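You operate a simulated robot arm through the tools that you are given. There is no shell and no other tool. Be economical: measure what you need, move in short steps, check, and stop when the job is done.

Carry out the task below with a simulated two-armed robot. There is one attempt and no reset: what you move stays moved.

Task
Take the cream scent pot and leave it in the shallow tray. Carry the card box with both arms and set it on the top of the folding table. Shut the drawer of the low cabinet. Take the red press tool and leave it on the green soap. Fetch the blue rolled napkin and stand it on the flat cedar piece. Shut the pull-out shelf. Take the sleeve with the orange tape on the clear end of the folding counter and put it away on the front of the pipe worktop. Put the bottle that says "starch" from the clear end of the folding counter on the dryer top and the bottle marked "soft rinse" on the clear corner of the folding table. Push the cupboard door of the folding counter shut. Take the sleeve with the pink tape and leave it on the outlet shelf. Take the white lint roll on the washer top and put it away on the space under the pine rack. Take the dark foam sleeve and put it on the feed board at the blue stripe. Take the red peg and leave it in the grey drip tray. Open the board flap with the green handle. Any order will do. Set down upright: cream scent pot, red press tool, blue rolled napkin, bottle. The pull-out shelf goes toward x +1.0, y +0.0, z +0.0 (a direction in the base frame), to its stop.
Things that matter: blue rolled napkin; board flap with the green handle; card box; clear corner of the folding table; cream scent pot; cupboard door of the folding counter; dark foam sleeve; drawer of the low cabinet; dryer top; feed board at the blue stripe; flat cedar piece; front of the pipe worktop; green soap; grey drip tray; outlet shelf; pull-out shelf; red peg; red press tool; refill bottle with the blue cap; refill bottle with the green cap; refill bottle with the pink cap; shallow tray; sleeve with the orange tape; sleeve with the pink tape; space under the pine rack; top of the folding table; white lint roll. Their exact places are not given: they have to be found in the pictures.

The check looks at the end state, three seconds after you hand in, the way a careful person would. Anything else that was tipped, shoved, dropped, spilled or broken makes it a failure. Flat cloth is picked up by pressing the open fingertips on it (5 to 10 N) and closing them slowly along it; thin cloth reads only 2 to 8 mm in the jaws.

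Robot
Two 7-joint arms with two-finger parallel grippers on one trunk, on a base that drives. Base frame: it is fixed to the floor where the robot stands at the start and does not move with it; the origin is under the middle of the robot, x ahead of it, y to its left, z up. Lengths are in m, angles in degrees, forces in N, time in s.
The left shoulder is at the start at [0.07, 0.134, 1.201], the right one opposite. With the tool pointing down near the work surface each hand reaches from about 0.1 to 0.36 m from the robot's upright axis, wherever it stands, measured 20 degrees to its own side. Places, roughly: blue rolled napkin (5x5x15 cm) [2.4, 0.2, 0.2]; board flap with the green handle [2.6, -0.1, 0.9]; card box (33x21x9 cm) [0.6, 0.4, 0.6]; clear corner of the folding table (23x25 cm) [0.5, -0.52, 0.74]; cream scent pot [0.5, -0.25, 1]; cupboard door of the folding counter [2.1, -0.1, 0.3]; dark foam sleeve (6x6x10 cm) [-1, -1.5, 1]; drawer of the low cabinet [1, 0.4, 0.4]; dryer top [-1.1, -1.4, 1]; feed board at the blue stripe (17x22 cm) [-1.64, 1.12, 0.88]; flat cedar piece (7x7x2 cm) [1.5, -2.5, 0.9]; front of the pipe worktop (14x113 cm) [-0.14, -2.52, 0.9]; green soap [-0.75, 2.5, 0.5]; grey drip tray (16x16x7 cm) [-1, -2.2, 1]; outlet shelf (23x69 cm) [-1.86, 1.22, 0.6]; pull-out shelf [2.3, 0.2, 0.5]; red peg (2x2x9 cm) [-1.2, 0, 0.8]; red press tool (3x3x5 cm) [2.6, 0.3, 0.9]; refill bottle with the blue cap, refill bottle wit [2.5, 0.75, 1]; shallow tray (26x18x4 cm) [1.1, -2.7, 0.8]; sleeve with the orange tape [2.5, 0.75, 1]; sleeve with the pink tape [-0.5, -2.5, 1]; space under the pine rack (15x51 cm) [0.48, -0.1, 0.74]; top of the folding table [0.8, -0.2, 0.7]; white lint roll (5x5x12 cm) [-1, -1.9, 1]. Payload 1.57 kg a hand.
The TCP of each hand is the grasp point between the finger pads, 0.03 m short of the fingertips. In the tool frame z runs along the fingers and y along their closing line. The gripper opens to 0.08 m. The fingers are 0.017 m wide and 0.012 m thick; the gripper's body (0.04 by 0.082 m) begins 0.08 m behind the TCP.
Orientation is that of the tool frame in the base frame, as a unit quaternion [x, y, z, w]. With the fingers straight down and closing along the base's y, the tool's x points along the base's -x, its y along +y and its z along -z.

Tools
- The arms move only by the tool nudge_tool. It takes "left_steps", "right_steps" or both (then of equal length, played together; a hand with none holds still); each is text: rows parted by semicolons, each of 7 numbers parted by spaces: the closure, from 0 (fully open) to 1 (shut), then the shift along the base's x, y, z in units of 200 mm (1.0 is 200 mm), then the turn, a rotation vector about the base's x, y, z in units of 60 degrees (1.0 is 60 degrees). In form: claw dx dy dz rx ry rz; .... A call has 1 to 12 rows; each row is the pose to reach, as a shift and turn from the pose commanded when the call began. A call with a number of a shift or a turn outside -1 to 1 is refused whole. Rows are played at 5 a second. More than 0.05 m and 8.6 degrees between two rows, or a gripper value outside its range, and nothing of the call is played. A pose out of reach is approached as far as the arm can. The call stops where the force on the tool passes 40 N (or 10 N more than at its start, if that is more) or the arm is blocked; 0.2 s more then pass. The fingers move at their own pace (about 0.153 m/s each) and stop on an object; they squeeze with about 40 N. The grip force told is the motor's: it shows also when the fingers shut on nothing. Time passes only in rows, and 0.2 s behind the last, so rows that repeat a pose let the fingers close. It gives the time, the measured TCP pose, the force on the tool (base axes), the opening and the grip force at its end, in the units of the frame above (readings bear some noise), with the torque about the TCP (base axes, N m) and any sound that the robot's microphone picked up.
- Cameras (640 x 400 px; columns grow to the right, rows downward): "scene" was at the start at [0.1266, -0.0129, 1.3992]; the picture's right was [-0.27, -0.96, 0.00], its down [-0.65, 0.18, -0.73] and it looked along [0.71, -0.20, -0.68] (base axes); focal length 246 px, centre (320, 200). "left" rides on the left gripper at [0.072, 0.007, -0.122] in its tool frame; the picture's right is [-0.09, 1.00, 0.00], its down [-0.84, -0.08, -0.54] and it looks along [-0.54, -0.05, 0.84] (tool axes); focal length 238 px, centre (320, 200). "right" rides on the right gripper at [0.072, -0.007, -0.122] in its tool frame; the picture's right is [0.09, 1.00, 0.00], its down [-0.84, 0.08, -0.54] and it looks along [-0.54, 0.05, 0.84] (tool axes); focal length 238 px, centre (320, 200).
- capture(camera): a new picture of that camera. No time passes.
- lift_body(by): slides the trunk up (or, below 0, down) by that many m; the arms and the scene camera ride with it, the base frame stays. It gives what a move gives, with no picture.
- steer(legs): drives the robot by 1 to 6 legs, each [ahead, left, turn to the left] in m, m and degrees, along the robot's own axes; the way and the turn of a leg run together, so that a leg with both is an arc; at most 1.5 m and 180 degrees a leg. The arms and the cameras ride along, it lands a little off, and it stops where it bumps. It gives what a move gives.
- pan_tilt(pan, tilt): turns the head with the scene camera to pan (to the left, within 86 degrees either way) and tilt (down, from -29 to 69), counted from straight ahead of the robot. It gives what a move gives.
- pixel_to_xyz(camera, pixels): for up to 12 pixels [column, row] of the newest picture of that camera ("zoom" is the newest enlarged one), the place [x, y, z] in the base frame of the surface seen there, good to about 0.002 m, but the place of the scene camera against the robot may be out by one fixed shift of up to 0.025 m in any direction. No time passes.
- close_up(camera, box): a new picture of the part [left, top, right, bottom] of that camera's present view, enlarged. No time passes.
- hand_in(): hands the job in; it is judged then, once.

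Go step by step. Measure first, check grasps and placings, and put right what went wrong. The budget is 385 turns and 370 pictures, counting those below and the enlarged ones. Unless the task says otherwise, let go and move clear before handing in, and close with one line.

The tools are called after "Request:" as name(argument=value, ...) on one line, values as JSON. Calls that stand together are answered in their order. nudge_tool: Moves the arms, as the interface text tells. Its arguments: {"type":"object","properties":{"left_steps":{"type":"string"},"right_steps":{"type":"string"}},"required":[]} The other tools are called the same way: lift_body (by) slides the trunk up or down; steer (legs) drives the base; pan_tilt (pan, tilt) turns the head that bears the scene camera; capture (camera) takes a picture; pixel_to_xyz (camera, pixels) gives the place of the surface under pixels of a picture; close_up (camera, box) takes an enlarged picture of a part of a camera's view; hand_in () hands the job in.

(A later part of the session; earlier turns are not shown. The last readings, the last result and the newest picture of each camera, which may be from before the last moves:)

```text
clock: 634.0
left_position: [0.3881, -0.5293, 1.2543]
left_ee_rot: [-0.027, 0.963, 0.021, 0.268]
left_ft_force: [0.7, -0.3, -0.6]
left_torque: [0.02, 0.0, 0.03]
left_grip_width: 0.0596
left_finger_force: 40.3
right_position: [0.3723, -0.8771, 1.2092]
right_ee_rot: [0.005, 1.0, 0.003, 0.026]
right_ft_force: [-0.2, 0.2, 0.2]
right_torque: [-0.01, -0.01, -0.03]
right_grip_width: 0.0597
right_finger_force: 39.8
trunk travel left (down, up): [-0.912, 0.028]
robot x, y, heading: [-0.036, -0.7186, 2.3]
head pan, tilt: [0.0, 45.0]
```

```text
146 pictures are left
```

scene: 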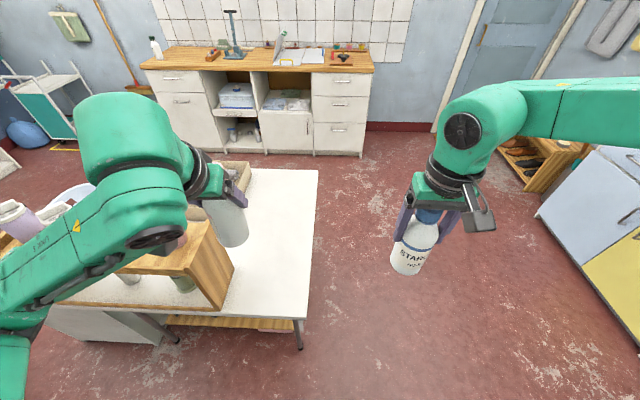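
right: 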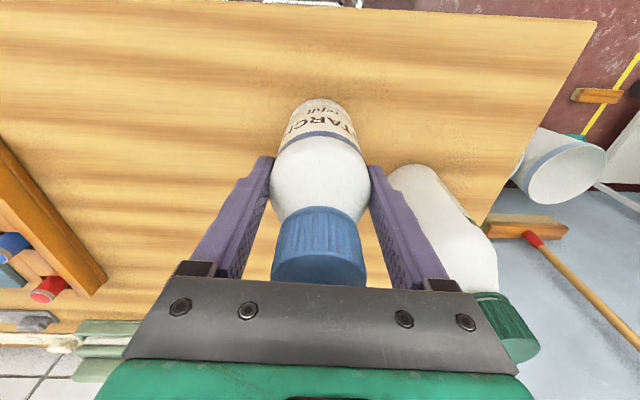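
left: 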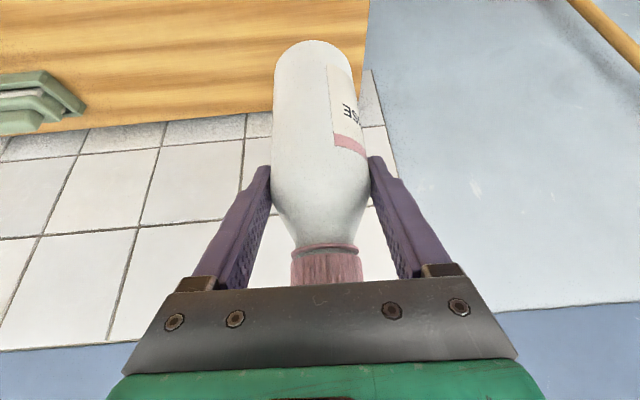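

I place the rinse bottle: align over (0.5,−0.525) and lower.

Request:
nudge_tool(left_steps="1 0.15 0.02 0 0 0 0;1 0.3 0.02 0 0 0 0;1 0.45 0.02 0 0 0 0;1 0.56 0.02 0 0 0 0;1 0.56 0.02 0 0 0 0")

Request:
lift_body(by=-0.3)

Request:
capture(camera="left")

Request:
capture(camera="scene")

```text
clock: 635.2
left_position: [0.4971, -0.5241, 1.2551]
left_ee_rot: [-0.028, 0.963, 0.021, 0.269]
left_ft_force: [-0.4, -0.7, -0.4]
left_torque: [0.0, 0.0, 0.01]
left_grip_width: 0.0596
left_finger_force: 39.8
right_position: [0.3715, -0.8752, 1.2087]
right_ee_rot: [0.005, 1.0, 0.002, 0.026]
right_ft_force: [0.2, -0.2, -1.3]
right_torque: [-0.01, -0.04, -0.02]
right_grip_width: 0.0596
right_finger_force: 40.5
trunk travel left (down, up): [-0.912, 0.028]
robot x, y, heading: [-0.0342, -0.7207, 2.4]
head pan, tilt: [0.0, 45.0]
```

```text
clock: 638.2
left_position: [0.4969, -0.5245, 0.9556]
left_ee_rot: [-0.028, 0.963, 0.021, 0.269]
left_ft_force: [0.2, -0.7, -0.2]
left_torque: [0.01, -0.02, 0.0]
left_grip_width: 0.0597
left_finger_force: 39.7
right_position: [0.3715, -0.8752, 0.9089]
right_ee_rot: [0.005, 1.0, 0.002, 0.027]
right_ft_force: [0.0, -0.5, -0.8]
right_torque: [-0.03, -0.01, 0.03]
right_grip_width: 0.059
right_finger_force: 39.7
trunk travel left (down, up): [-0.612, 0.328]
robot x, y, heading: [-0.0334, -0.7171, 2.5]
head pan, tilt: [0.0, 45.0]
```

```text
145 pictures are left
```

left: 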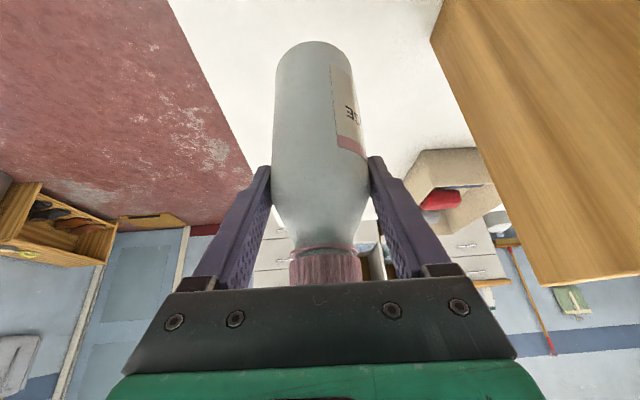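

```text
144 pictures are left
```

scene: 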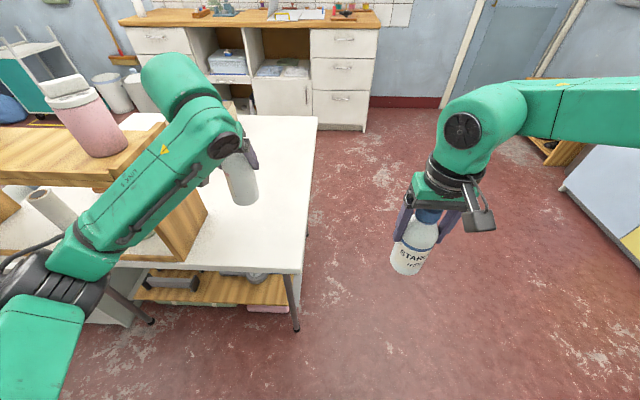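

The forearm looks close to the rack; I check its position before lowering more.

Request:
pixel_to_xyz(camera="scene", pixels=[[150, 160], [185, 130], [110, 215], [200, 180], [165, 70], [125, 150], [195, 210], [230, 140]])

Request:
close_up(camera="scene", box=[60, 40, 320, 300])

```text
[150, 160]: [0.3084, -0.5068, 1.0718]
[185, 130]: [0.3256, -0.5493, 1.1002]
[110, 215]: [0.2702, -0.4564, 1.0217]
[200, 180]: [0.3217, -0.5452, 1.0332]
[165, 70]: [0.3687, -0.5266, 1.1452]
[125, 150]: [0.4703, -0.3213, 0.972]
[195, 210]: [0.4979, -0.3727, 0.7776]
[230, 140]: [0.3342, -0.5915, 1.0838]
```

```text
1.54 times, centred on (190, 170) of scene
```

zoom: 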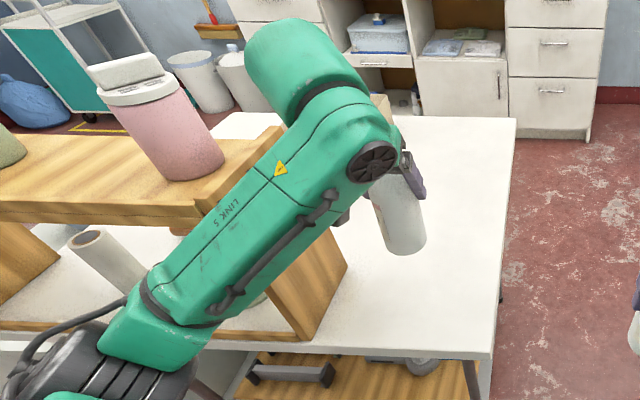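

Forearm stays in front of the rack (x≤0.38). I lower the bottle the last 11 cm to contact.

Request:
lift_body(by=-0.1)

Request:
nudge_tool(left_steps="1 0 0 -0.02 0 0 0;1 0 0 -0.035 0 0 0;1 0 0 -0.05 0 0 0;1 0 0 -0.05 0 0 0")

Request:
capture(camera="left")

```text
clock: 639.5
left_position: [0.4975, -0.5246, 0.8546]
left_ee_rot: [-0.028, 0.963, 0.02, 0.269]
left_ft_force: [-0.6, 0.0, -0.4]
left_torque: [0.0, 0.0, 0.0]
left_grip_width: 0.0597
left_finger_force: 40.0
right_position: [0.372, -0.8765, 0.8087]
right_ee_rot: [0.005, 1.0, 0.003, 0.026]
right_ft_force: [-0.6, 0.3, -1.5]
right_torque: [0.02, -0.01, 0.0]
right_grip_width: 0.0599
right_finger_force: 39.8
trunk travel left (down, up): [-0.512, 0.428]
robot x, y, heading: [-0.0334, -0.721, 2.5]
head pan, tilt: [0.0, 45.0]
```

```text
clock: 640.5
left_position: [0.4964, -0.5227, 0.849]
left_ee_rot: [-0.029, 0.961, 0.021, 0.274]
left_ft_force: [5.9, 2.7, 22.7]
left_torque: [-0.16, -0.68, 0.17]
left_grip_width: 0.0596
left_finger_force: 40.1
right_position: [0.3706, -0.8761, 0.8104]
right_ee_rot: [0.005, 1.0, 0.004, 0.027]
right_ft_force: [-0.2, -0.3, -1.5]
right_torque: [0.0, 0.0, 0.03]
right_grip_width: 0.0593
right_finger_force: 39.8
trunk travel left (down, up): [-0.512, 0.428]
robot x, y, heading: [-0.0338, -0.7204, 2.6]
head pan, tilt: [0.0, 45.0]
```

```text
142 pictures are left
```

left: 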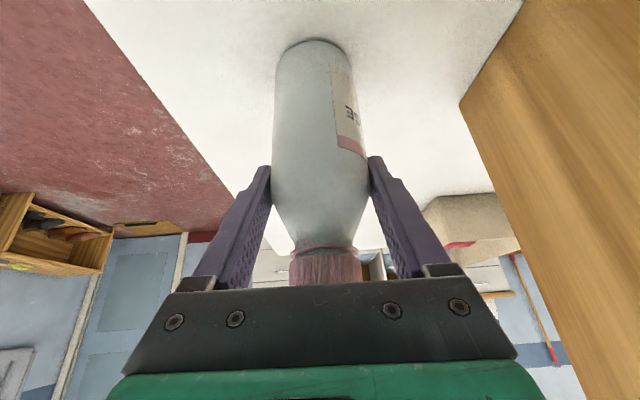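

Contact. I ease 1.5 mm, release, rise along vertical.

Request:
nudge_tool(left_steps="1 0 0 0.02 0 0 0;0.6 0 0 0.02 0 0 0;0 0 0 0.02 0 0 0;0 0 0 0.02 0 0 0")

Request:
lift_body(by=0.3)

Request:
steer(legs=[[-0.15, 0, 0]])

Request:
capture(camera="left")

```text
clock: 641.5
left_position: [0.4979, -0.5252, 0.8481]
left_ee_rot: [-0.027, 0.963, 0.021, 0.268]
left_ft_force: [1.0, -0.1, 0.0]
left_torque: [0.0, 0.01, 0.0]
left_grip_width: 0.08
left_finger_force: 0.0
right_position: [0.3727, -0.8748, 0.8094]
right_ee_rot: [0.005, 1.0, 0.002, 0.026]
right_ft_force: [1.1, -0.2, 0.0]
right_torque: [-0.05, -0.01, -0.01]
right_grip_width: 0.0594
right_finger_force: 39.8
trunk travel left (down, up): [-0.512, 0.428]
robot x, y, heading: [-0.0317, -0.7156, 2.7]
head pan, tilt: [0.0, 45.0]
```

```text
clock: 644.5
left_position: [0.4969, -0.522, 1.1488]
left_ee_rot: [-0.027, 0.963, 0.02, 0.269]
left_ft_force: [-0.2, 0.2, 0.2]
left_torque: [0.0, -0.02, 0.0]
left_grip_width: 0.0803
left_finger_force: 0.0
right_position: [0.3732, -0.876, 1.1093]
right_ee_rot: [0.005, 1.0, 0.003, 0.026]
right_ft_force: [0.0, -0.3, -0.8]
right_torque: [-0.03, 0.01, -0.01]
right_grip_width: 0.0598
right_finger_force: 39.6
trunk travel left (down, up): [-0.812, 0.128]
robot x, y, heading: [-0.0329, -0.7191, 2.5]
head pan, tilt: [0.0, 45.0]
```

```text
clock: 645.9
left_position: [0.3496, -0.5307, 1.1474]
left_ee_rot: [-0.027, 0.963, 0.02, 0.267]
left_ft_force: [0.3, -0.1, -0.2]
left_torque: [-0.03, -0.02, -0.01]
left_grip_width: 0.0802
left_finger_force: 0.1
right_position: [0.2243, -0.8828, 1.1087]
right_ee_rot: [0.005, 1.0, 0.003, 0.025]
right_ft_force: [0.1, 0.1, -1.2]
right_torque: [0.02, 0.04, 0.01]
right_grip_width: 0.0599
right_finger_force: 40.0
trunk travel left (down, up): [-0.812, 0.128]
robot x, y, heading: [-0.1842, -0.7269, 2.6]
head pan, tilt: [0.0, 45.0]
```

```text
141 pictures are left
```

left: 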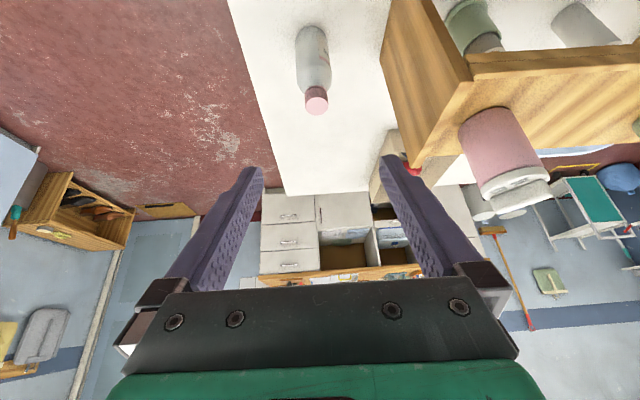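

Rinse bottle stands on the clear corner. Now I turn and bring the starch bottle to the dryer.

Request:
steer(legs=[[0, 0, 90], [0, 0, 87.4], [0, 0.9, 0], [0.25, 0, 0]])

Request:
pan_tilt(pan=-10, tilt=40)

Request:
capture(camera="scene")

Request:
capture(camera="right")

```text
clock: 659.6
left_position: [-0.9758, -1.8036, 1.1491]
left_ee_rot: [0.963, 0.007, -0.269, 0.014]
left_ft_force: [0.3, 0.5, 0.1]
left_torque: [-0.02, 0.01, 0.01]
left_grip_width: 0.0799
left_finger_force: 0.1
right_position: [-0.8354, -1.4573, 1.1099]
right_ee_rot: [0.999, -0.026, -0.027, 0.001]
right_ft_force: [0.7, 0.2, 0.4]
right_torque: [0.0, 0.02, 0.0]
right_grip_width: 0.0595
right_finger_force: 39.9
trunk travel left (down, up): [-0.812, 0.128]
robot x, y, heading: [-0.442, -1.6318, 180.0]
head pan, tilt: [0.0, 45.0]
```

```text
clock: 660.3
left_position: [-0.9779, -1.8039, 1.1476]
left_ee_rot: [0.963, 0.006, -0.269, 0.014]
left_ft_force: [-0.8, 0.1, 0.4]
left_torque: [-0.02, -0.02, 0.0]
left_grip_width: 0.08
left_finger_force: 0.0
right_position: [-0.8381, -1.4582, 1.1085]
right_ee_rot: [0.999, -0.027, -0.025, 0.003]
right_ft_force: [0.7, -0.2, -1.2]
right_torque: [0.01, -0.01, 0.03]
right_grip_width: 0.0596
right_finger_force: 39.5
trunk travel left (down, up): [-0.812, 0.128]
robot x, y, heading: [-0.4385, -1.6306, 179.8]
head pan, tilt: [-10.0, 40.0]
```

```text
140 pictures are left
```

scene: 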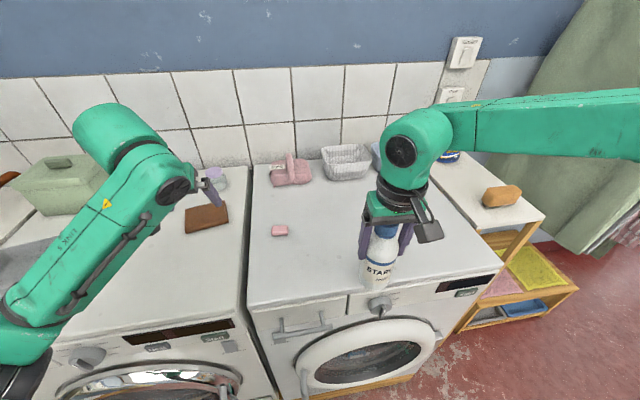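

```text
139 pictures are left
```

right: 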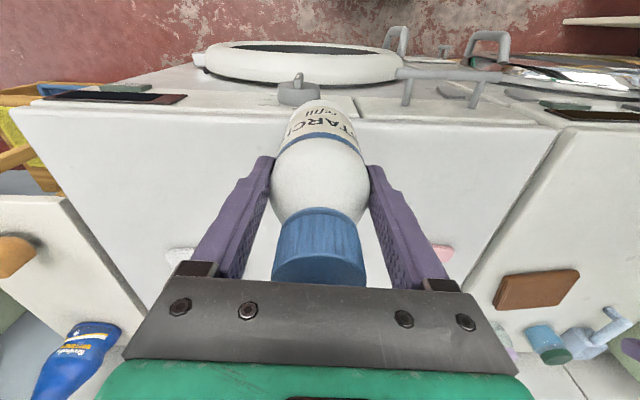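

I move the bottle 0.15 m inwards over free dryer top and lower to contact.

Request:
nudge_tool(right_steps="1 -0.2 0 0.02 0 0 0;1 -0.4 0 0.02 0 0 0;1 -0.6 0 0.02 0 0 0;1 -0.75 0 0.02 0 0 0;1 -0.75 0 -0.05 0 0 0;1 -0.75 0 -0.1 0 0 0;1 -0.75 0 -0.13 0 0 0;1 -0.75 0 -0.145 0 0 0;1 -0.75 0 -0.145 0 0 0")

Request:
capture(camera="right")

```text
clock: 662.3
left_position: [-0.979, -1.8046, 1.1489]
left_ee_rot: [0.963, 0.006, -0.269, 0.014]
left_ft_force: [-0.1, -1.0, -0.9]
left_torque: [-0.01, 0.0, 0.02]
left_grip_width: 0.0799
left_finger_force: 0.1
right_position: [-0.9819, -1.4548, 1.0808]
right_ee_rot: [0.999, -0.027, -0.027, 0.002]
right_ft_force: [-0.1, -0.6, -0.9]
right_torque: [-0.03, -0.02, 0.02]
right_grip_width: 0.0597
right_finger_force: 39.7
right hand out of reach, approached as far as the arm can: row 4, 5, 6, 7, 8, 9
trunk travel left (down, up): [-0.812, 0.128]
robot x, y, heading: [-0.4407, -1.6341, 180.0]
head pan, tilt: [-10.0, 40.0]
```

```text
138 pictures are left
```

right: 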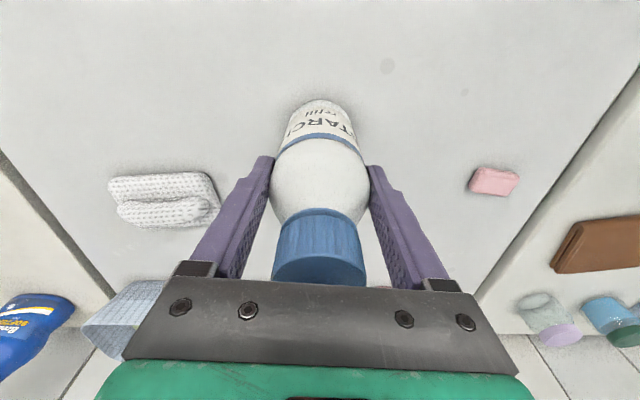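

Request:
nudge_tool(right_steps="1 0 0 -0.01 0 0 0;1 0 0 -0.02 0 0 0;1 0 0 -0.03 0 0 0;1 0 0 -0.03 0 0 0")

```text
clock: 663.3
left_position: [-0.975, -1.8054, 1.1501]
left_ee_rot: [0.963, 0.006, -0.27, 0.014]
left_ft_force: [0.8, -0.4, 0.9]
left_torque: [0.01, 0.0, -0.05]
left_grip_width: 0.0798
left_finger_force: 0.0
right_position: [-0.979, -1.4548, 1.0798]
right_ee_rot: [0.999, -0.027, -0.031, 0.003]
right_ft_force: [-5.5, 2.8, 24.9]
right_torque: [0.4, 0.25, -0.03]
right_grip_width: 0.0598
right_finger_force: 40.1
trunk travel left (down, up): [-0.812, 0.128]
robot x, y, heading: [-0.4408, -1.6319, 179.9]
head pan, tilt: [-10.0, 40.0]
```

Contact (25 N). Ease, release, rise.

Request:
nudge_tool(right_steps="1 0 0 0.02 0 0 0;0.6 0 0 0.02 0 0 0;0 0 0 0.02 0 0 0;0 0 0 0.02 0 0 0;0 0 0 0.2 0 0 0;0 0 0 0.4 0 0 0;0 0 0 0.6 0 0 0;0 0 0 0.7 0 0 0;0 0 0 0.7 0 0 0")

Request:
steer(legs=[[-0.2, 0, 0]])

Request:
capture(camera="scene")

```text
clock: 665.3
left_position: [-0.9786, -1.8033, 1.1488]
left_ee_rot: [0.963, 0.006, -0.269, 0.014]
left_ft_force: [0.3, 0.2, 0.2]
left_torque: [-0.03, 0.0, -0.03]
left_grip_width: 0.0799
left_finger_force: 0.1
right_position: [-0.967, -1.4461, 1.2085]
right_ee_rot: [0.999, -0.026, -0.027, 0.003]
right_ft_force: [0.3, -0.1, -0.4]
right_torque: [-0.01, -0.04, -0.02]
right_grip_width: 0.08
right_finger_force: 0.1
right hand out of reach, approached as far as the arm can: row 6, 7, 8, 9
trunk travel left (down, up): [-0.812, 0.128]
robot x, y, heading: [-0.4406, -1.6349, 180.0]
head pan, tilt: [-10.0, 40.0]
```

```text
clock: 666.9
left_position: [-0.781, -1.8048, 1.1453]
left_ee_rot: [0.963, 0.008, -0.267, 0.015]
left_ft_force: [-0.2, -0.2, 0.0]
left_torque: [0.0, -0.02, 0.01]
left_grip_width: 0.0799
left_finger_force: 0.1
right_position: [-0.7701, -1.4484, 1.2064]
right_ee_rot: [0.999, -0.026, -0.025, 0.003]
right_ft_force: [0.0, -0.9, 0.2]
right_torque: [-0.01, -0.08, 0.02]
right_grip_width: 0.0803
right_finger_force: 0.0
trunk travel left (down, up): [-0.812, 0.128]
robot x, y, heading: [-0.2402, -1.6323, -179.7]
head pan, tilt: [-10.0, 40.0]
```

```text
137 pictures are left
```

scene: 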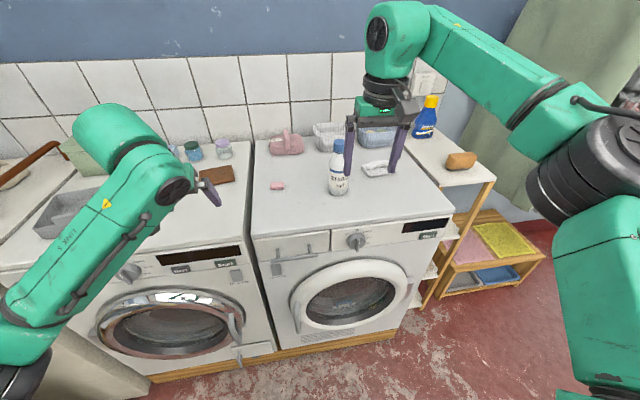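

Starch bottle stands on the dryer. Last item: the red press tool. I drive back to the counter.

Request:
steer(legs=[[0, 0, 90], [0, 0, 90], [0, 0.35, 0], [1.5, 0, 0], [0.24, 0, 0], [0, 1.45, 0]])

Request:
nudge_tool(left_steps="0 -0.2 0 0 0 0.1 0;0 -0.4 0 0.05 0 0.2 0;0 -0.5 0 0.1 0 0.3 0;0 -0.5 0 0.1 0 0.4 0;0 -0.5 0 0.1 0 0.5 0;0 -0.5 0 0.1 0 0.5 0")

Request:
pan_tilt(pan=0, tilt=40)

Request:
capture(camera="scene")

```text
clock: 692.0
left_position: [1.9518, 0.4089, 1.1492]
left_ee_rot: [-0.029, 0.963, 0.021, 0.269]
left_ft_force: [0.8, 0.5, 1.3]
left_torque: [0.02, -0.03, -0.01]
left_grip_width: 0.08
left_finger_force: 0.0
right_position: [1.9569, 0.0528, 1.209]
right_ee_rot: [0.003, 1.0, 0.003, 0.026]
right_ft_force: [-0.4, 0.6, 0.1]
right_torque: [0.02, -0.04, 0.01]
right_grip_width: 0.08
right_finger_force: 0.0
trunk travel left (down, up): [-0.812, 0.128]
robot x, y, heading: [1.42, 0.2092, 2.6]
head pan, tilt: [-10.0, 40.0]
```

```text
clock: 693.4
left_position: [1.8504, 0.4087, 1.1686]
left_ee_rot: [-0.023, 0.999, 0.027, 0.01]
left_ft_force: [0.1, -0.4, 0.7]
left_torque: [-0.01, 0.01, 0.0]
left_grip_width: 0.0796
left_finger_force: 0.0
right_position: [1.9568, 0.0529, 1.2085]
right_ee_rot: [0.003, 1.0, 0.004, 0.026]
right_ft_force: [-0.5, 0.1, 0.1]
right_torque: [0.0, -0.01, 0.02]
right_grip_width: 0.0798
right_finger_force: 0.1
trunk travel left (down, up): [-0.812, 0.128]
robot x, y, heading: [1.4222, 0.2114, 3.0]
head pan, tilt: [-10.0, 40.0]
```

```text
clock: 694.1
left_position: [1.851, 0.4086, 1.1694]
left_ee_rot: [-0.022, 0.999, 0.028, 0.01]
left_ft_force: [0.3, 0.9, -0.8]
left_torque: [0.0, -0.02, 0.0]
left_grip_width: 0.0801
left_finger_force: 0.0
right_position: [1.9579, 0.0544, 1.2077]
right_ee_rot: [0.004, 1.0, 0.004, 0.026]
right_ft_force: [0.9, 0.0, 1.0]
right_torque: [0.01, -0.01, 0.01]
right_grip_width: 0.08
right_finger_force: 0.1
trunk travel left (down, up): [-0.812, 0.128]
robot x, y, heading: [1.4175, 0.2134, 2.4]
head pan, tilt: [0.0, 40.0]
```

```text
136 pictures are left
```

scene: 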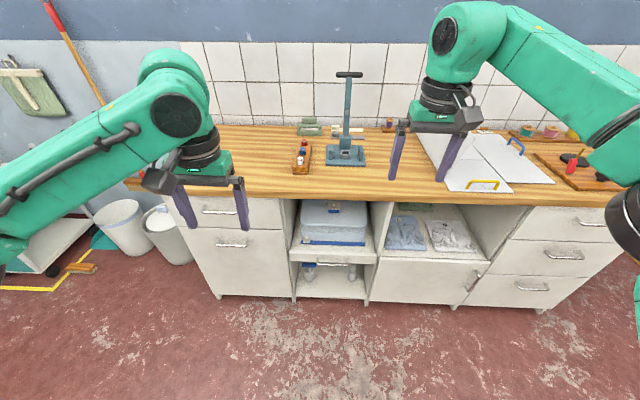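

I drive up and look at the press-tool block from the left wrist.

Request:
steer(legs=[[0.45, 0, -2.4]])

Request:
capture(camera="left")

Request:
capture(camera="scene")

Request:
close_up(camera="scene", box=[250, 80, 410, 220])

```text
clock: 696.8
left_position: [2.3042, 0.4055, 1.1688]
left_ee_rot: [-0.003, 1.0, 0.026, 0.011]
left_ft_force: [0.7, -1.0, 0.2]
left_torque: [0.0, 0.01, 0.03]
left_grip_width: 0.0802
left_finger_force: 0.0
right_position: [2.3974, 0.0445, 1.2084]
right_ee_rot: [0.023, 0.999, 0.003, 0.027]
right_ft_force: [-0.3, -0.9, 0.1]
right_torque: [0.0, 0.01, -0.01]
right_grip_width: 0.08
right_finger_force: 0.1
trunk travel left (down, up): [-0.812, 0.128]
robot x, y, heading: [1.8721, 0.2254, 0.8]
head pan, tilt: [0.0, 40.0]
```

```text
135 pictures are left
```

left: 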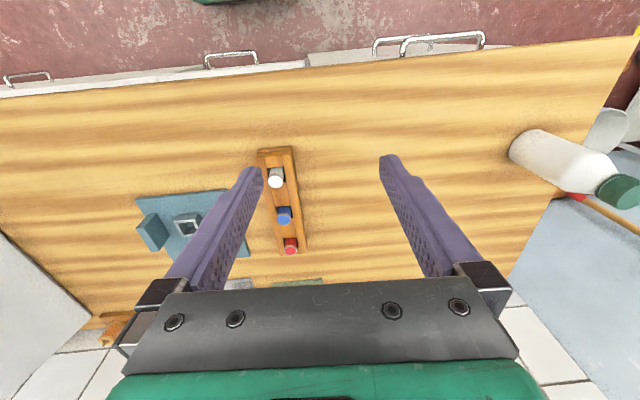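

```text
134 pictures are left
```

scene: 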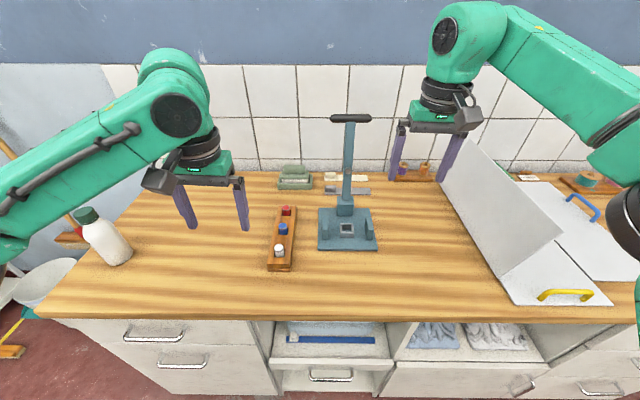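

```text
2.86 times, centred on (330, 150) of scene
```

zoom: 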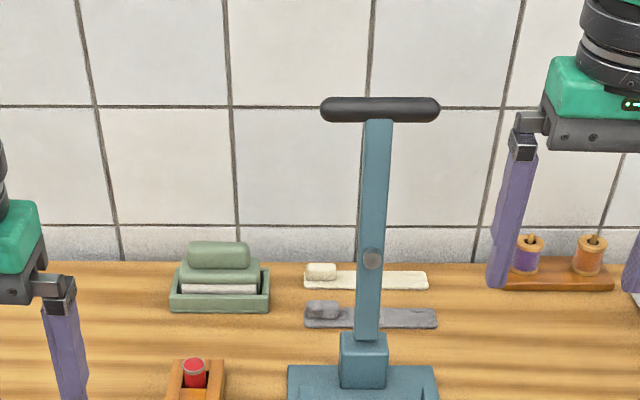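

Request:
close_up(camera="left", box=[240, 135, 340, 265])

Request:
pixel_to_xyz(camera="left", pixels=[[291, 247], [290, 240], [285, 246], [297, 246], [284, 218], [284, 208], [277, 183], [263, 155], [290, 150], [275, 235], [302, 240], [308, 235]])

```text
3.08 times, centred on (290, 200) of left
```

zoom: 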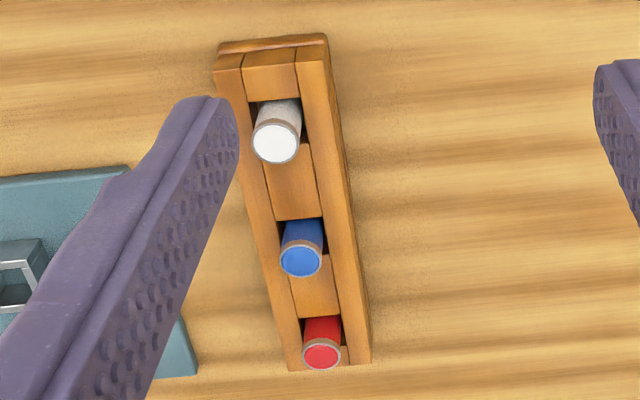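

```text
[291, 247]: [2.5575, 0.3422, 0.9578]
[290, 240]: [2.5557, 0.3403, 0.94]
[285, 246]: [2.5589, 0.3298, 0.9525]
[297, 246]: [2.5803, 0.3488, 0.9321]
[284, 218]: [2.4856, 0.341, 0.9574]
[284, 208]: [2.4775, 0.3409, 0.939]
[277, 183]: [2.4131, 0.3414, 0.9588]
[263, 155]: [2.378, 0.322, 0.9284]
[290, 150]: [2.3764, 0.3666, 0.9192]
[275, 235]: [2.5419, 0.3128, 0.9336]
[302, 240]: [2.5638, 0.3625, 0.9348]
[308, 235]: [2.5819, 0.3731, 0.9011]
```

Red tool top centre (2.558,0.342), z 0.958, protruding 24 mm from its block. Before grasping I look at the soap's spot to choose the hand pitch.

Request:
steer(legs=[[-0.4, 0, 0], [0, 0, 90]])

Request:
pan_tilt(pan=50, tilt=15)

Request:
capture(camera="scene")

Request:
close_up(camera="scene", box=[220, 130, 420, 260])

```text
clock: 703.2
left_position: [1.2795, 0.6483, 1.1687]
left_ee_rot: [0.723, -0.69, -0.027, 0.012]
left_ft_force: [0.9, -0.4, 0.4]
left_torque: [-0.02, 0.01, 0.03]
left_grip_width: 0.08
left_finger_force: 0.0
right_position: [1.634, 0.7566, 1.2089]
right_ee_rot: [-0.705, 0.708, 0.021, 0.016]
right_ft_force: [-0.3, 0.4, 0.4]
right_torque: [-0.01, 0.01, 0.01]
right_grip_width: 0.0798
right_finger_force: 0.1
trunk travel left (down, up): [-0.812, 0.128]
robot x, y, heading: [1.4761, 0.2193, 92.9]
head pan, tilt: [0.0, 40.0]
```

```text
clock: 704.4
left_position: [1.2789, 0.648, 1.1684]
left_ee_rot: [0.724, -0.689, -0.027, 0.011]
left_ft_force: [-1.2, 0.6, -0.2]
left_torque: [0.07, 0.0, 0.01]
left_grip_width: 0.0802
left_finger_force: 0.0
right_position: [1.6352, 0.7564, 1.2079]
right_ee_rot: [-0.706, 0.708, 0.021, 0.016]
right_ft_force: [0.2, -0.7, 0.4]
right_torque: [0.0, 0.02, -0.02]
right_grip_width: 0.0801
right_finger_force: 0.1
trunk travel left (down, up): [-0.812, 0.128]
robot x, y, heading: [1.4771, 0.2225, 92.9]
head pan, tilt: [50.0, 15.0]
```

```text
131 pictures are left
```

scene: 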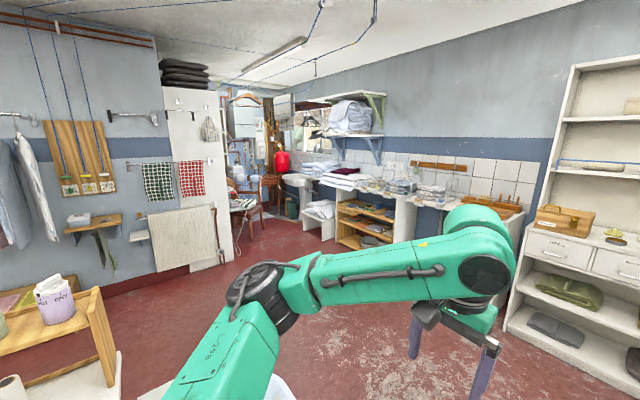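

```text
3.08 times, centred on (320, 195) of scene
```

zoom: 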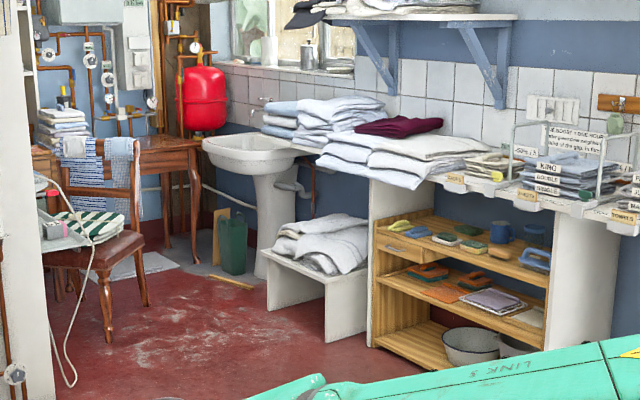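

The soaps sit on the top tier of the wooden unit under the counter with ~0.3 m headroom, so I'll hold the tool with a 45° pitched hand. I return and set the left hand.

Request:
steer(legs=[[0, 0, -92.9], [0.45, -0.02, 0]])

Request:
nudge_tool(left_steps="0 0 -0.1 0 0 -0.14 0;0 0 -0.2 0 0 -0.28 0;0 0 -0.3 0 0 -0.42 0;0 0 -0.32 0 0 -0.56 0;0 0 -0.32 0 0 -0.7 0;0 0.1 -0.32 0 0 -0.75 0;0 0.1 -0.32 0 0 -0.75 0")

Request:
capture(camera="left")

```text
clock: 711.0
left_position: [2.3574, 0.3862, 1.168]
left_ee_rot: [-0.004, 1.0, 0.028, 0.011]
left_ft_force: [0.4, 0.4, -1.0]
left_torque: [0.01, -0.02, -0.01]
left_grip_width: 0.0797
left_finger_force: 0.1
right_position: [2.451, 0.0249, 1.2091]
right_ee_rot: [0.022, 0.999, 0.003, 0.028]
right_ft_force: [0.5, 1.0, -0.4]
right_torque: [0.01, 0.01, 0.01]
right_grip_width: 0.08
right_finger_force: 0.0
trunk travel left (down, up): [-0.812, 0.128]
robot x, y, heading: [1.924, 0.2046, 0.5]
head pan, tilt: [50.0, 15.0]
```

```text
clock: 712.6
left_position: [2.3792, 0.3205, 1.1683]
left_ee_rot: [-0.014, 0.919, 0.024, 0.393]
left_ft_force: [-1.1, 0.3, 1.1]
left_torque: [0.03, 0.0, 0.01]
left_grip_width: 0.08
left_finger_force: 0.1
left hand out of reach, approached as far as the arm can: row 5
right_position: [2.4532, 0.0249, 1.2094]
right_ee_rot: [0.022, 0.999, 0.003, 0.027]
right_ft_force: [-0.3, 0.6, 0.6]
right_torque: [-0.05, 0.0, -0.03]
right_grip_width: 0.0801
right_finger_force: 0.2
trunk travel left (down, up): [-0.812, 0.128]
robot x, y, heading: [1.9241, 0.2048, 0.5]
head pan, tilt: [50.0, 15.0]
```

```text
129 pictures are left
```

left: 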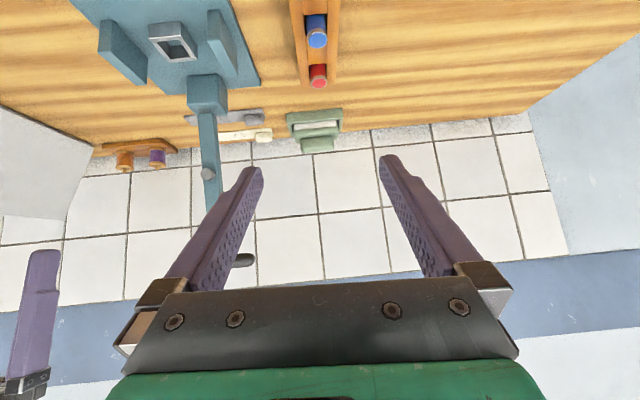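

I pull the right hand back (away from the press lever) and refine the red tool's position.

Request:
pixel_to_xyz(camera="left", pixels=[[318, 77], [318, 71], [318, 83], [311, 78], [325, 77], [318, 66], [317, 38], [304, 75], [335, 75]])

Request:
nudge_tool(right_steps="0 -0.2 -0.1 0 0 0 0;0 -0.4 -0.2 0 0 0 0;0 -0.6 -0.3 0 0 0 0;0 -0.8 -0.3 0 0 0 0;0 -1 -0.3 0 0 0 0")

Request:
steer(legs=[[0.07, 0, 0]])

```text
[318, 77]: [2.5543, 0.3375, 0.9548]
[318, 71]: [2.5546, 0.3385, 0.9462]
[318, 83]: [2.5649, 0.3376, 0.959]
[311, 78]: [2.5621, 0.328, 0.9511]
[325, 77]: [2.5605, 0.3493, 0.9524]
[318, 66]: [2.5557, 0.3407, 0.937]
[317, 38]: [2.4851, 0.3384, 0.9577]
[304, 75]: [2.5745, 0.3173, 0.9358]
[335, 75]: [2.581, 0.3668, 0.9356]
```

```text
clock: 713.8
left_position: [2.3776, 0.32, 1.1702]
left_ee_rot: [-0.014, 0.919, 0.024, 0.394]
left_ft_force: [-1.0, 0.1, 0.0]
left_torque: [-0.01, 0.02, -0.04]
left_grip_width: 0.08
left_finger_force: 0.0
right_position: [2.2496, -0.0344, 1.2089]
right_ee_rot: [0.021, 0.999, 0.003, 0.027]
right_ft_force: [-0.1, -0.5, 0.4]
right_torque: [0.01, 0.0, -0.02]
right_grip_width: 0.0801
right_finger_force: 0.1
trunk travel left (down, up): [-0.812, 0.128]
robot x, y, heading: [1.9265, 0.2045, 0.6]
head pan, tilt: [50.0, 15.0]
```

```text
clock: 714.8
left_position: [2.4438, 0.3213, 1.1718]
left_ee_rot: [-0.013, 0.918, 0.023, 0.396]
left_ft_force: [-0.1, -0.6, 0.1]
left_torque: [0.03, -0.03, 0.0]
left_grip_width: 0.08
left_finger_force: 0.0
right_position: [2.3153, -0.034, 1.2111]
right_ee_rot: [0.022, 0.999, 0.004, 0.029]
right_ft_force: [-0.4, 0.5, 0.2]
right_torque: [-0.05, -0.06, 0.03]
right_grip_width: 0.0801
right_finger_force: 0.0
trunk travel left (down, up): [-0.812, 0.128]
robot x, y, heading: [1.9907, 0.2051, 0.8]
head pan, tilt: [50.0, 15.0]
```

Red tool axis ≈ (2.566,0.339). I align above it, lower the trunk 0.12, and check.

Request:
nudge_tool(left_steps="0.5 0.15 0.03 0 0 0 0;0.5 0.3 0.06 0 0 0 0;0.5 0.45 0.09 0 0 0 0;0.5 0.55 0.09 0 0 0 0;0.5 0.55 0.09 0 0 0 0")

Request:
lift_body(by=-0.12)

Request:
capture(camera="left")

```text
clock: 716.0
left_position: [2.5572, 0.3393, 1.1701]
left_ee_rot: [-0.014, 0.919, 0.023, 0.393]
left_ft_force: [-1.2, -1.1, 0.1]
left_torque: [0.01, -0.01, -0.01]
left_grip_width: 0.0398
left_finger_force: 0.0
right_position: [2.3207, -0.0341, 1.2087]
right_ee_rot: [0.023, 0.999, 0.003, 0.027]
right_ft_force: [0.1, -1.1, 0.4]
right_torque: [-0.03, -0.01, -0.02]
right_grip_width: 0.0796
right_finger_force: 0.1
trunk travel left (down, up): [-0.812, 0.128]
robot x, y, heading: [1.9921, 0.2049, 0.6]
head pan, tilt: [50.0, 15.0]
```

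```text
clock: 717.5
left_position: [2.557, 0.3389, 1.0484]
left_ee_rot: [-0.014, 0.919, 0.024, 0.393]
left_ft_force: [-0.7, -0.3, -0.4]
left_torque: [-0.02, 0.0, 0.03]
left_grip_width: 0.0399
left_finger_force: 0.1
right_position: [2.322, -0.0345, 1.0877]
right_ee_rot: [0.023, 0.999, 0.003, 0.028]
right_ft_force: [0.6, 0.2, -0.3]
right_torque: [0.0, 0.01, -0.02]
right_grip_width: 0.0798
right_finger_force: 0.0
trunk travel left (down, up): [-0.692, 0.248]
robot x, y, heading: [1.9873, 0.2046, 0.6]
head pan, tilt: [50.0, 15.0]
```

```text
128 pictures are left
```

left: 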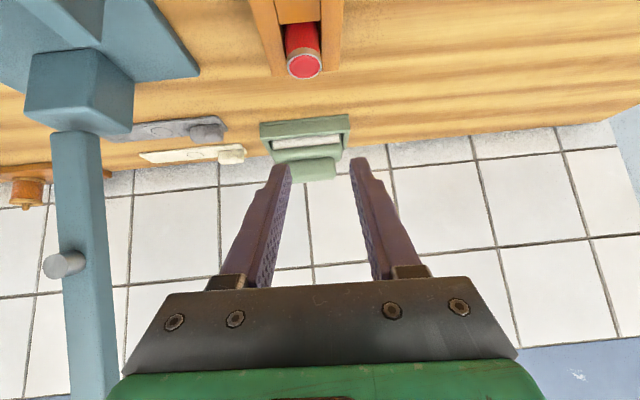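

Request:
pixel_to_xyz(camera="left", pixels=[[304, 66], [290, 65], [319, 65], [304, 56], [304, 76], [303, 40], [304, 25], [284, 40], [323, 40]])

```text
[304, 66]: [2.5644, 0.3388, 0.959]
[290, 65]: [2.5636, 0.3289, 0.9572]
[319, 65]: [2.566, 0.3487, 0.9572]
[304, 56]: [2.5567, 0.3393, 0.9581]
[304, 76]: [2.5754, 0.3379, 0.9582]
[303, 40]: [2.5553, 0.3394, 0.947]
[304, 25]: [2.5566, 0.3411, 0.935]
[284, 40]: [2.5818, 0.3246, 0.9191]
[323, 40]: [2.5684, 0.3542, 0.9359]
```

Aligned (y 0.3388). Descend to z≈0.965 and close.

Request:
nudge_tool(left_steps="0.5 -0.015 0 -0.15 0 0 0;0.5 -0.015 0 -0.3 0 0 0;0.5 -0.015 0 -0.38 0 0 0;0.5 -0.015 0 -0.415 0 0 0;0.5 -0.015 0 -0.415 0 0 0")

Request:
capture(camera="left")

```text
clock: 718.7
left_position: [2.5547, 0.3404, 0.967]
left_ee_rot: [-0.013, 0.919, 0.023, 0.393]
left_ft_force: [-0.4, 0.8, -0.3]
left_torque: [-0.02, -0.01, -0.03]
left_grip_width: 0.0397
left_finger_force: 0.1
right_position: [2.3212, -0.034, 1.0891]
right_ee_rot: [0.023, 0.999, 0.003, 0.026]
right_ft_force: [0.1, -0.3, 0.0]
right_torque: [0.01, -0.02, 0.03]
right_grip_width: 0.0799
right_finger_force: 0.0
trunk travel left (down, up): [-0.692, 0.248]
robot x, y, heading: [1.9907, 0.205, 0.5]
head pan, tilt: [50.0, 15.0]
```

```text
127 pictures are left
```

left: 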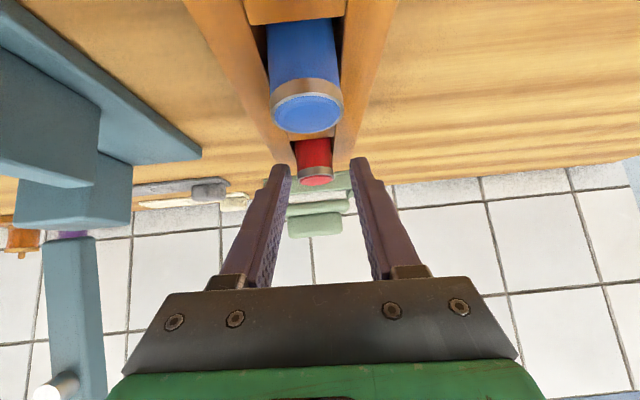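

Request:
nudge_tool(left_steps="0.7 0 0 0 0 0 0;1 0 0 0 0 0 0;1 0 0 0 0 0 0;1 0 0 0 0 0 0")

Request:
lift_body(by=0.1)

Request:
capture(camera="left")

```text
clock: 719.7
left_position: [2.5549, 0.339, 0.9668]
left_ee_rot: [-0.013, 0.919, 0.023, 0.393]
left_ft_force: [-1.0, -3.8, -0.6]
left_torque: [-0.3, 0.03, -0.05]
left_grip_width: 0.0224
left_finger_force: 35.0
right_position: [2.3216, -0.0351, 1.0879]
right_ee_rot: [0.023, 0.999, 0.003, 0.026]
right_ft_force: [1.5, -0.3, 0.2]
right_torque: [0.01, 0.0, -0.01]
right_grip_width: 0.08
right_finger_force: 0.1
trunk travel left (down, up): [-0.692, 0.248]
robot x, y, heading: [1.9957, 0.2093, 0.6]
head pan, tilt: [50.0, 15.0]
```

```text
clock: 721.0
left_position: [2.5544, 0.3396, 1.0661]
left_ee_rot: [-0.014, 0.919, 0.024, 0.394]
left_ft_force: [-0.5, 0.2, -0.6]
left_torque: [0.02, 0.02, 0.04]
left_grip_width: 0.0225
left_finger_force: 34.7
right_position: [2.321, -0.034, 1.1886]
right_ee_rot: [0.022, 0.999, 0.002, 0.026]
right_ft_force: [-0.1, 1.0, -0.4]
right_torque: [0.04, 0.0, -0.01]
right_grip_width: 0.08
right_finger_force: 0.2
trunk travel left (down, up): [-0.792, 0.148]
robot x, y, heading: [1.9914, 0.2023, 0.6]
head pan, tilt: [50.0, 15.0]
```

```text
126 pictures are left
```

left: 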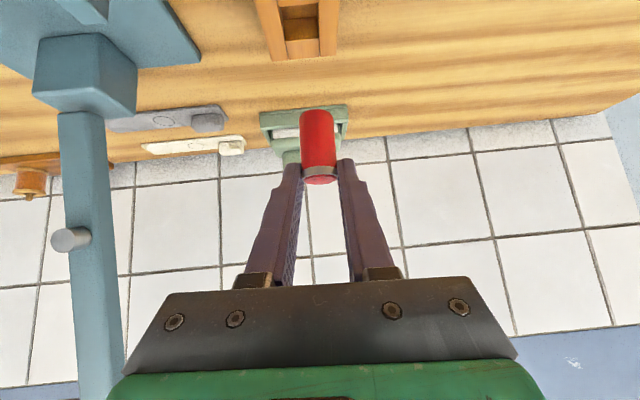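

Red tool lifted. I measure its axis in the hand, then back away toward the soap shelf.

Request:
pixel_to_xyz(camera="left", pixels=[[317, 115], [317, 130], [318, 145], [319, 160], [319, 180], [302, 130], [333, 130], [305, 155], [334, 155]])

Request:
steer(legs=[[-0.5, 0, 0], [0, 1.2, 0], [0, 0, 90], [0, 0.7, 0]])

Request:
pan_tilt(pan=40, tilt=25)

Request:
capture(camera="scene")

```text
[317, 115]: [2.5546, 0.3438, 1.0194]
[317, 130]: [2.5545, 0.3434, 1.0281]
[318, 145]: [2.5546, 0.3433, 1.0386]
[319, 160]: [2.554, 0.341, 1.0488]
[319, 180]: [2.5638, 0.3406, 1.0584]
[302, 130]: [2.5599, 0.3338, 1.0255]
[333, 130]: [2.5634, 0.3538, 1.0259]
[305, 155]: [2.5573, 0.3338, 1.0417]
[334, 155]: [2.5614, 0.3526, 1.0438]
```

```text
clock: 736.8
left_position: [0.6818, 1.9753, 1.0672]
left_ee_rot: [-0.646, 0.654, 0.289, 0.267]
left_ft_force: [0.9, -0.1, -1.4]
left_torque: [-0.03, -0.03, 0.01]
left_grip_width: 0.0218
left_finger_force: 35.0
right_position: [1.045, 1.7257, 1.1881]
right_ee_rot: [-0.676, 0.736, 0.021, 0.018]
right_ft_force: [0.3, 0.9, 1.1]
right_torque: [-0.01, -0.03, -0.02]
right_grip_width: 0.0799
right_finger_force: 0.0
trunk travel left (down, up): [-0.792, 0.148]
robot x, y, heading: [0.7942, 1.4061, 88.3]
head pan, tilt: [50.0, 15.0]
```

```text
clock: 737.5
left_position: [0.6819, 1.9739, 1.0663]
left_ee_rot: [-0.647, 0.653, 0.289, 0.268]
left_ft_force: [0.6, 0.1, -0.7]
left_torque: [-0.02, 0.01, -0.01]
left_grip_width: 0.0221
left_finger_force: 35.5
right_position: [1.045, 1.7262, 1.1883]
right_ee_rot: [-0.676, 0.737, 0.02, 0.017]
right_ft_force: [-1.0, 0.4, 0.5]
right_torque: [-0.01, -0.02, 0.01]
right_grip_width: 0.0798
right_finger_force: 0.0
trunk travel left (down, up): [-0.792, 0.148]
robot x, y, heading: [0.7919, 1.4068, 88.2]
head pan, tilt: [40.0, 25.0]
```

```text
125 pictures are left
```

scene: 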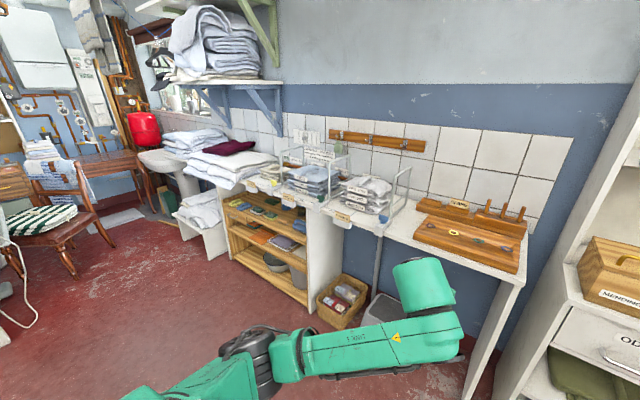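

The tool hangs near-vertical. I strafe left to the shelf unit and look.

Request:
steer(legs=[[0, 1.35, 1.8]])

Request:
pan_tilt(pan=0, tilt=35)

Request:
capture(camera="scene")

```text
clock: 744.2
left_position: [-0.6753, 1.9851, 1.0675]
left_ee_rot: [0.659, -0.641, -0.294, -0.261]
left_ft_force: [0.3, 0.0, -0.6]
left_torque: [0.0, 0.02, 0.0]
left_grip_width: 0.0218
left_finger_force: 35.1
right_position: [-0.3018, 1.7524, 1.1891]
right_ee_rot: [-0.691, 0.723, 0.021, 0.016]
right_ft_force: [-0.2, -0.6, 0.0]
right_torque: [-0.01, -0.02, 0.03]
right_grip_width: 0.0798
right_finger_force: 0.0
trunk travel left (down, up): [-0.792, 0.148]
robot x, y, heading: [-0.5395, 1.4243, 90.7]
head pan, tilt: [40.0, 25.0]
```

```text
clock: 745.3
left_position: [-0.6749, 1.9858, 1.0663]
left_ee_rot: [0.66, -0.64, -0.294, -0.261]
left_ft_force: [-0.3, -0.1, 0.3]
left_torque: [-0.01, 0.02, 0.0]
left_grip_width: 0.0219
left_finger_force: 34.4
right_position: [-0.3015, 1.7521, 1.1881]
right_ee_rot: [-0.69, 0.723, 0.021, 0.016]
right_ft_force: [-0.1, -0.3, 0.4]
right_torque: [-0.03, 0.0, 0.0]
right_grip_width: 0.08
right_finger_force: 0.1
trunk travel left (down, up): [-0.792, 0.148]
robot x, y, heading: [-0.5423, 1.4219, 90.5]
head pan, tilt: [0.0, 35.0]
```

```text
124 pictures are left
```

scene: 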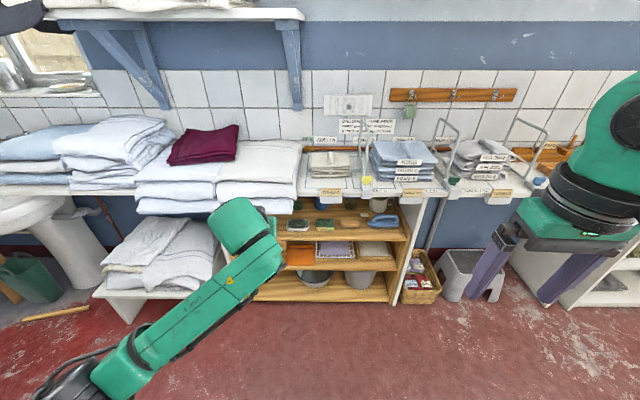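

I lower the trunk to see the tier with the soaps.

Request:
lift_body(by=-0.38)

Request:
pan_tilt(pan=0, tilt=25)

Request:
capture(camera="scene")

Request:
close_up(camera="scene", box=[200, 80, 440, 280])

Request:
capture(camera="left")

```text
clock: 748.9
left_position: [-0.6752, 1.9858, 0.6866]
left_ee_rot: [0.659, -0.641, -0.293, -0.261]
left_ft_force: [0.1, 0.0, 0.0]
left_torque: [-0.03, 0.03, 0.0]
left_grip_width: 0.0218
left_finger_force: 35.0
right_position: [-0.3015, 1.7516, 0.8083]
right_ee_rot: [-0.69, 0.723, 0.021, 0.017]
right_ft_force: [0.3, -0.5, 0.5]
right_torque: [0.0, 0.0, -0.01]
right_grip_width: 0.0799
right_finger_force: 0.1
trunk travel left (down, up): [-0.412, 0.528]
robot x, y, heading: [-0.5406, 1.4176, 90.4]
head pan, tilt: [0.0, 35.0]
```

```text
clock: 749.7
left_position: [-0.6753, 1.985, 0.6853]
left_ee_rot: [0.66, -0.64, -0.294, -0.261]
left_ft_force: [0.2, -1.4, -0.1]
left_torque: [-0.01, 0.02, 0.01]
left_grip_width: 0.0217
left_finger_force: 35.0
right_position: [-0.3006, 1.7512, 0.8093]
right_ee_rot: [-0.69, 0.724, 0.021, 0.017]
right_ft_force: [-0.6, -0.1, -0.1]
right_torque: [0.0, -0.01, 0.02]
right_grip_width: 0.0801
right_finger_force: 0.1
trunk travel left (down, up): [-0.412, 0.528]
robot x, y, heading: [-0.5412, 1.422, 90.1]
head pan, tilt: [0.0, 25.0]
```

```text
123 pictures are left
```

scene: 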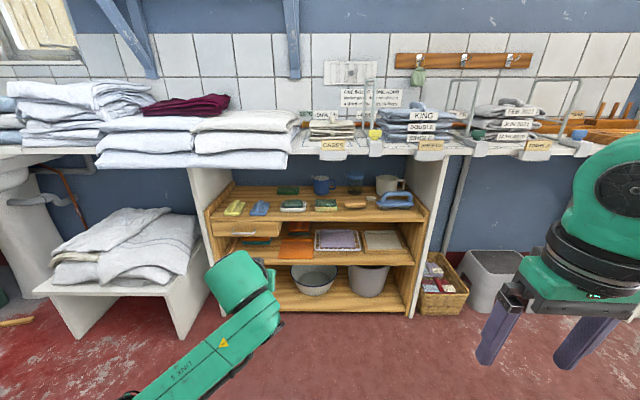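

```text
2.00 times, centred on (320, 180) of scene
```

zoom: 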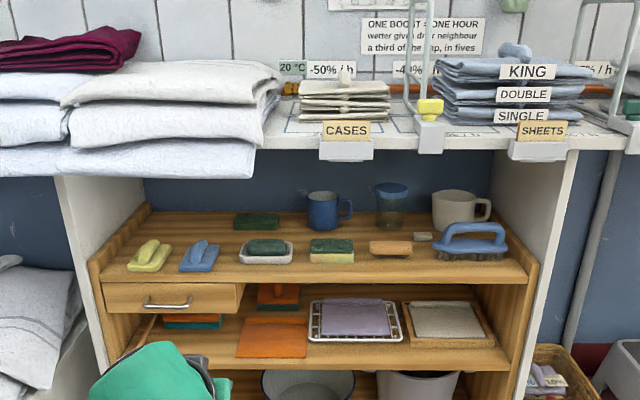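

```text
121 pictures are left
```

left: 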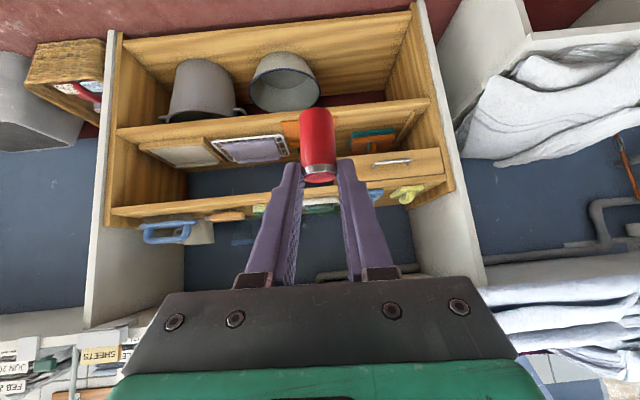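

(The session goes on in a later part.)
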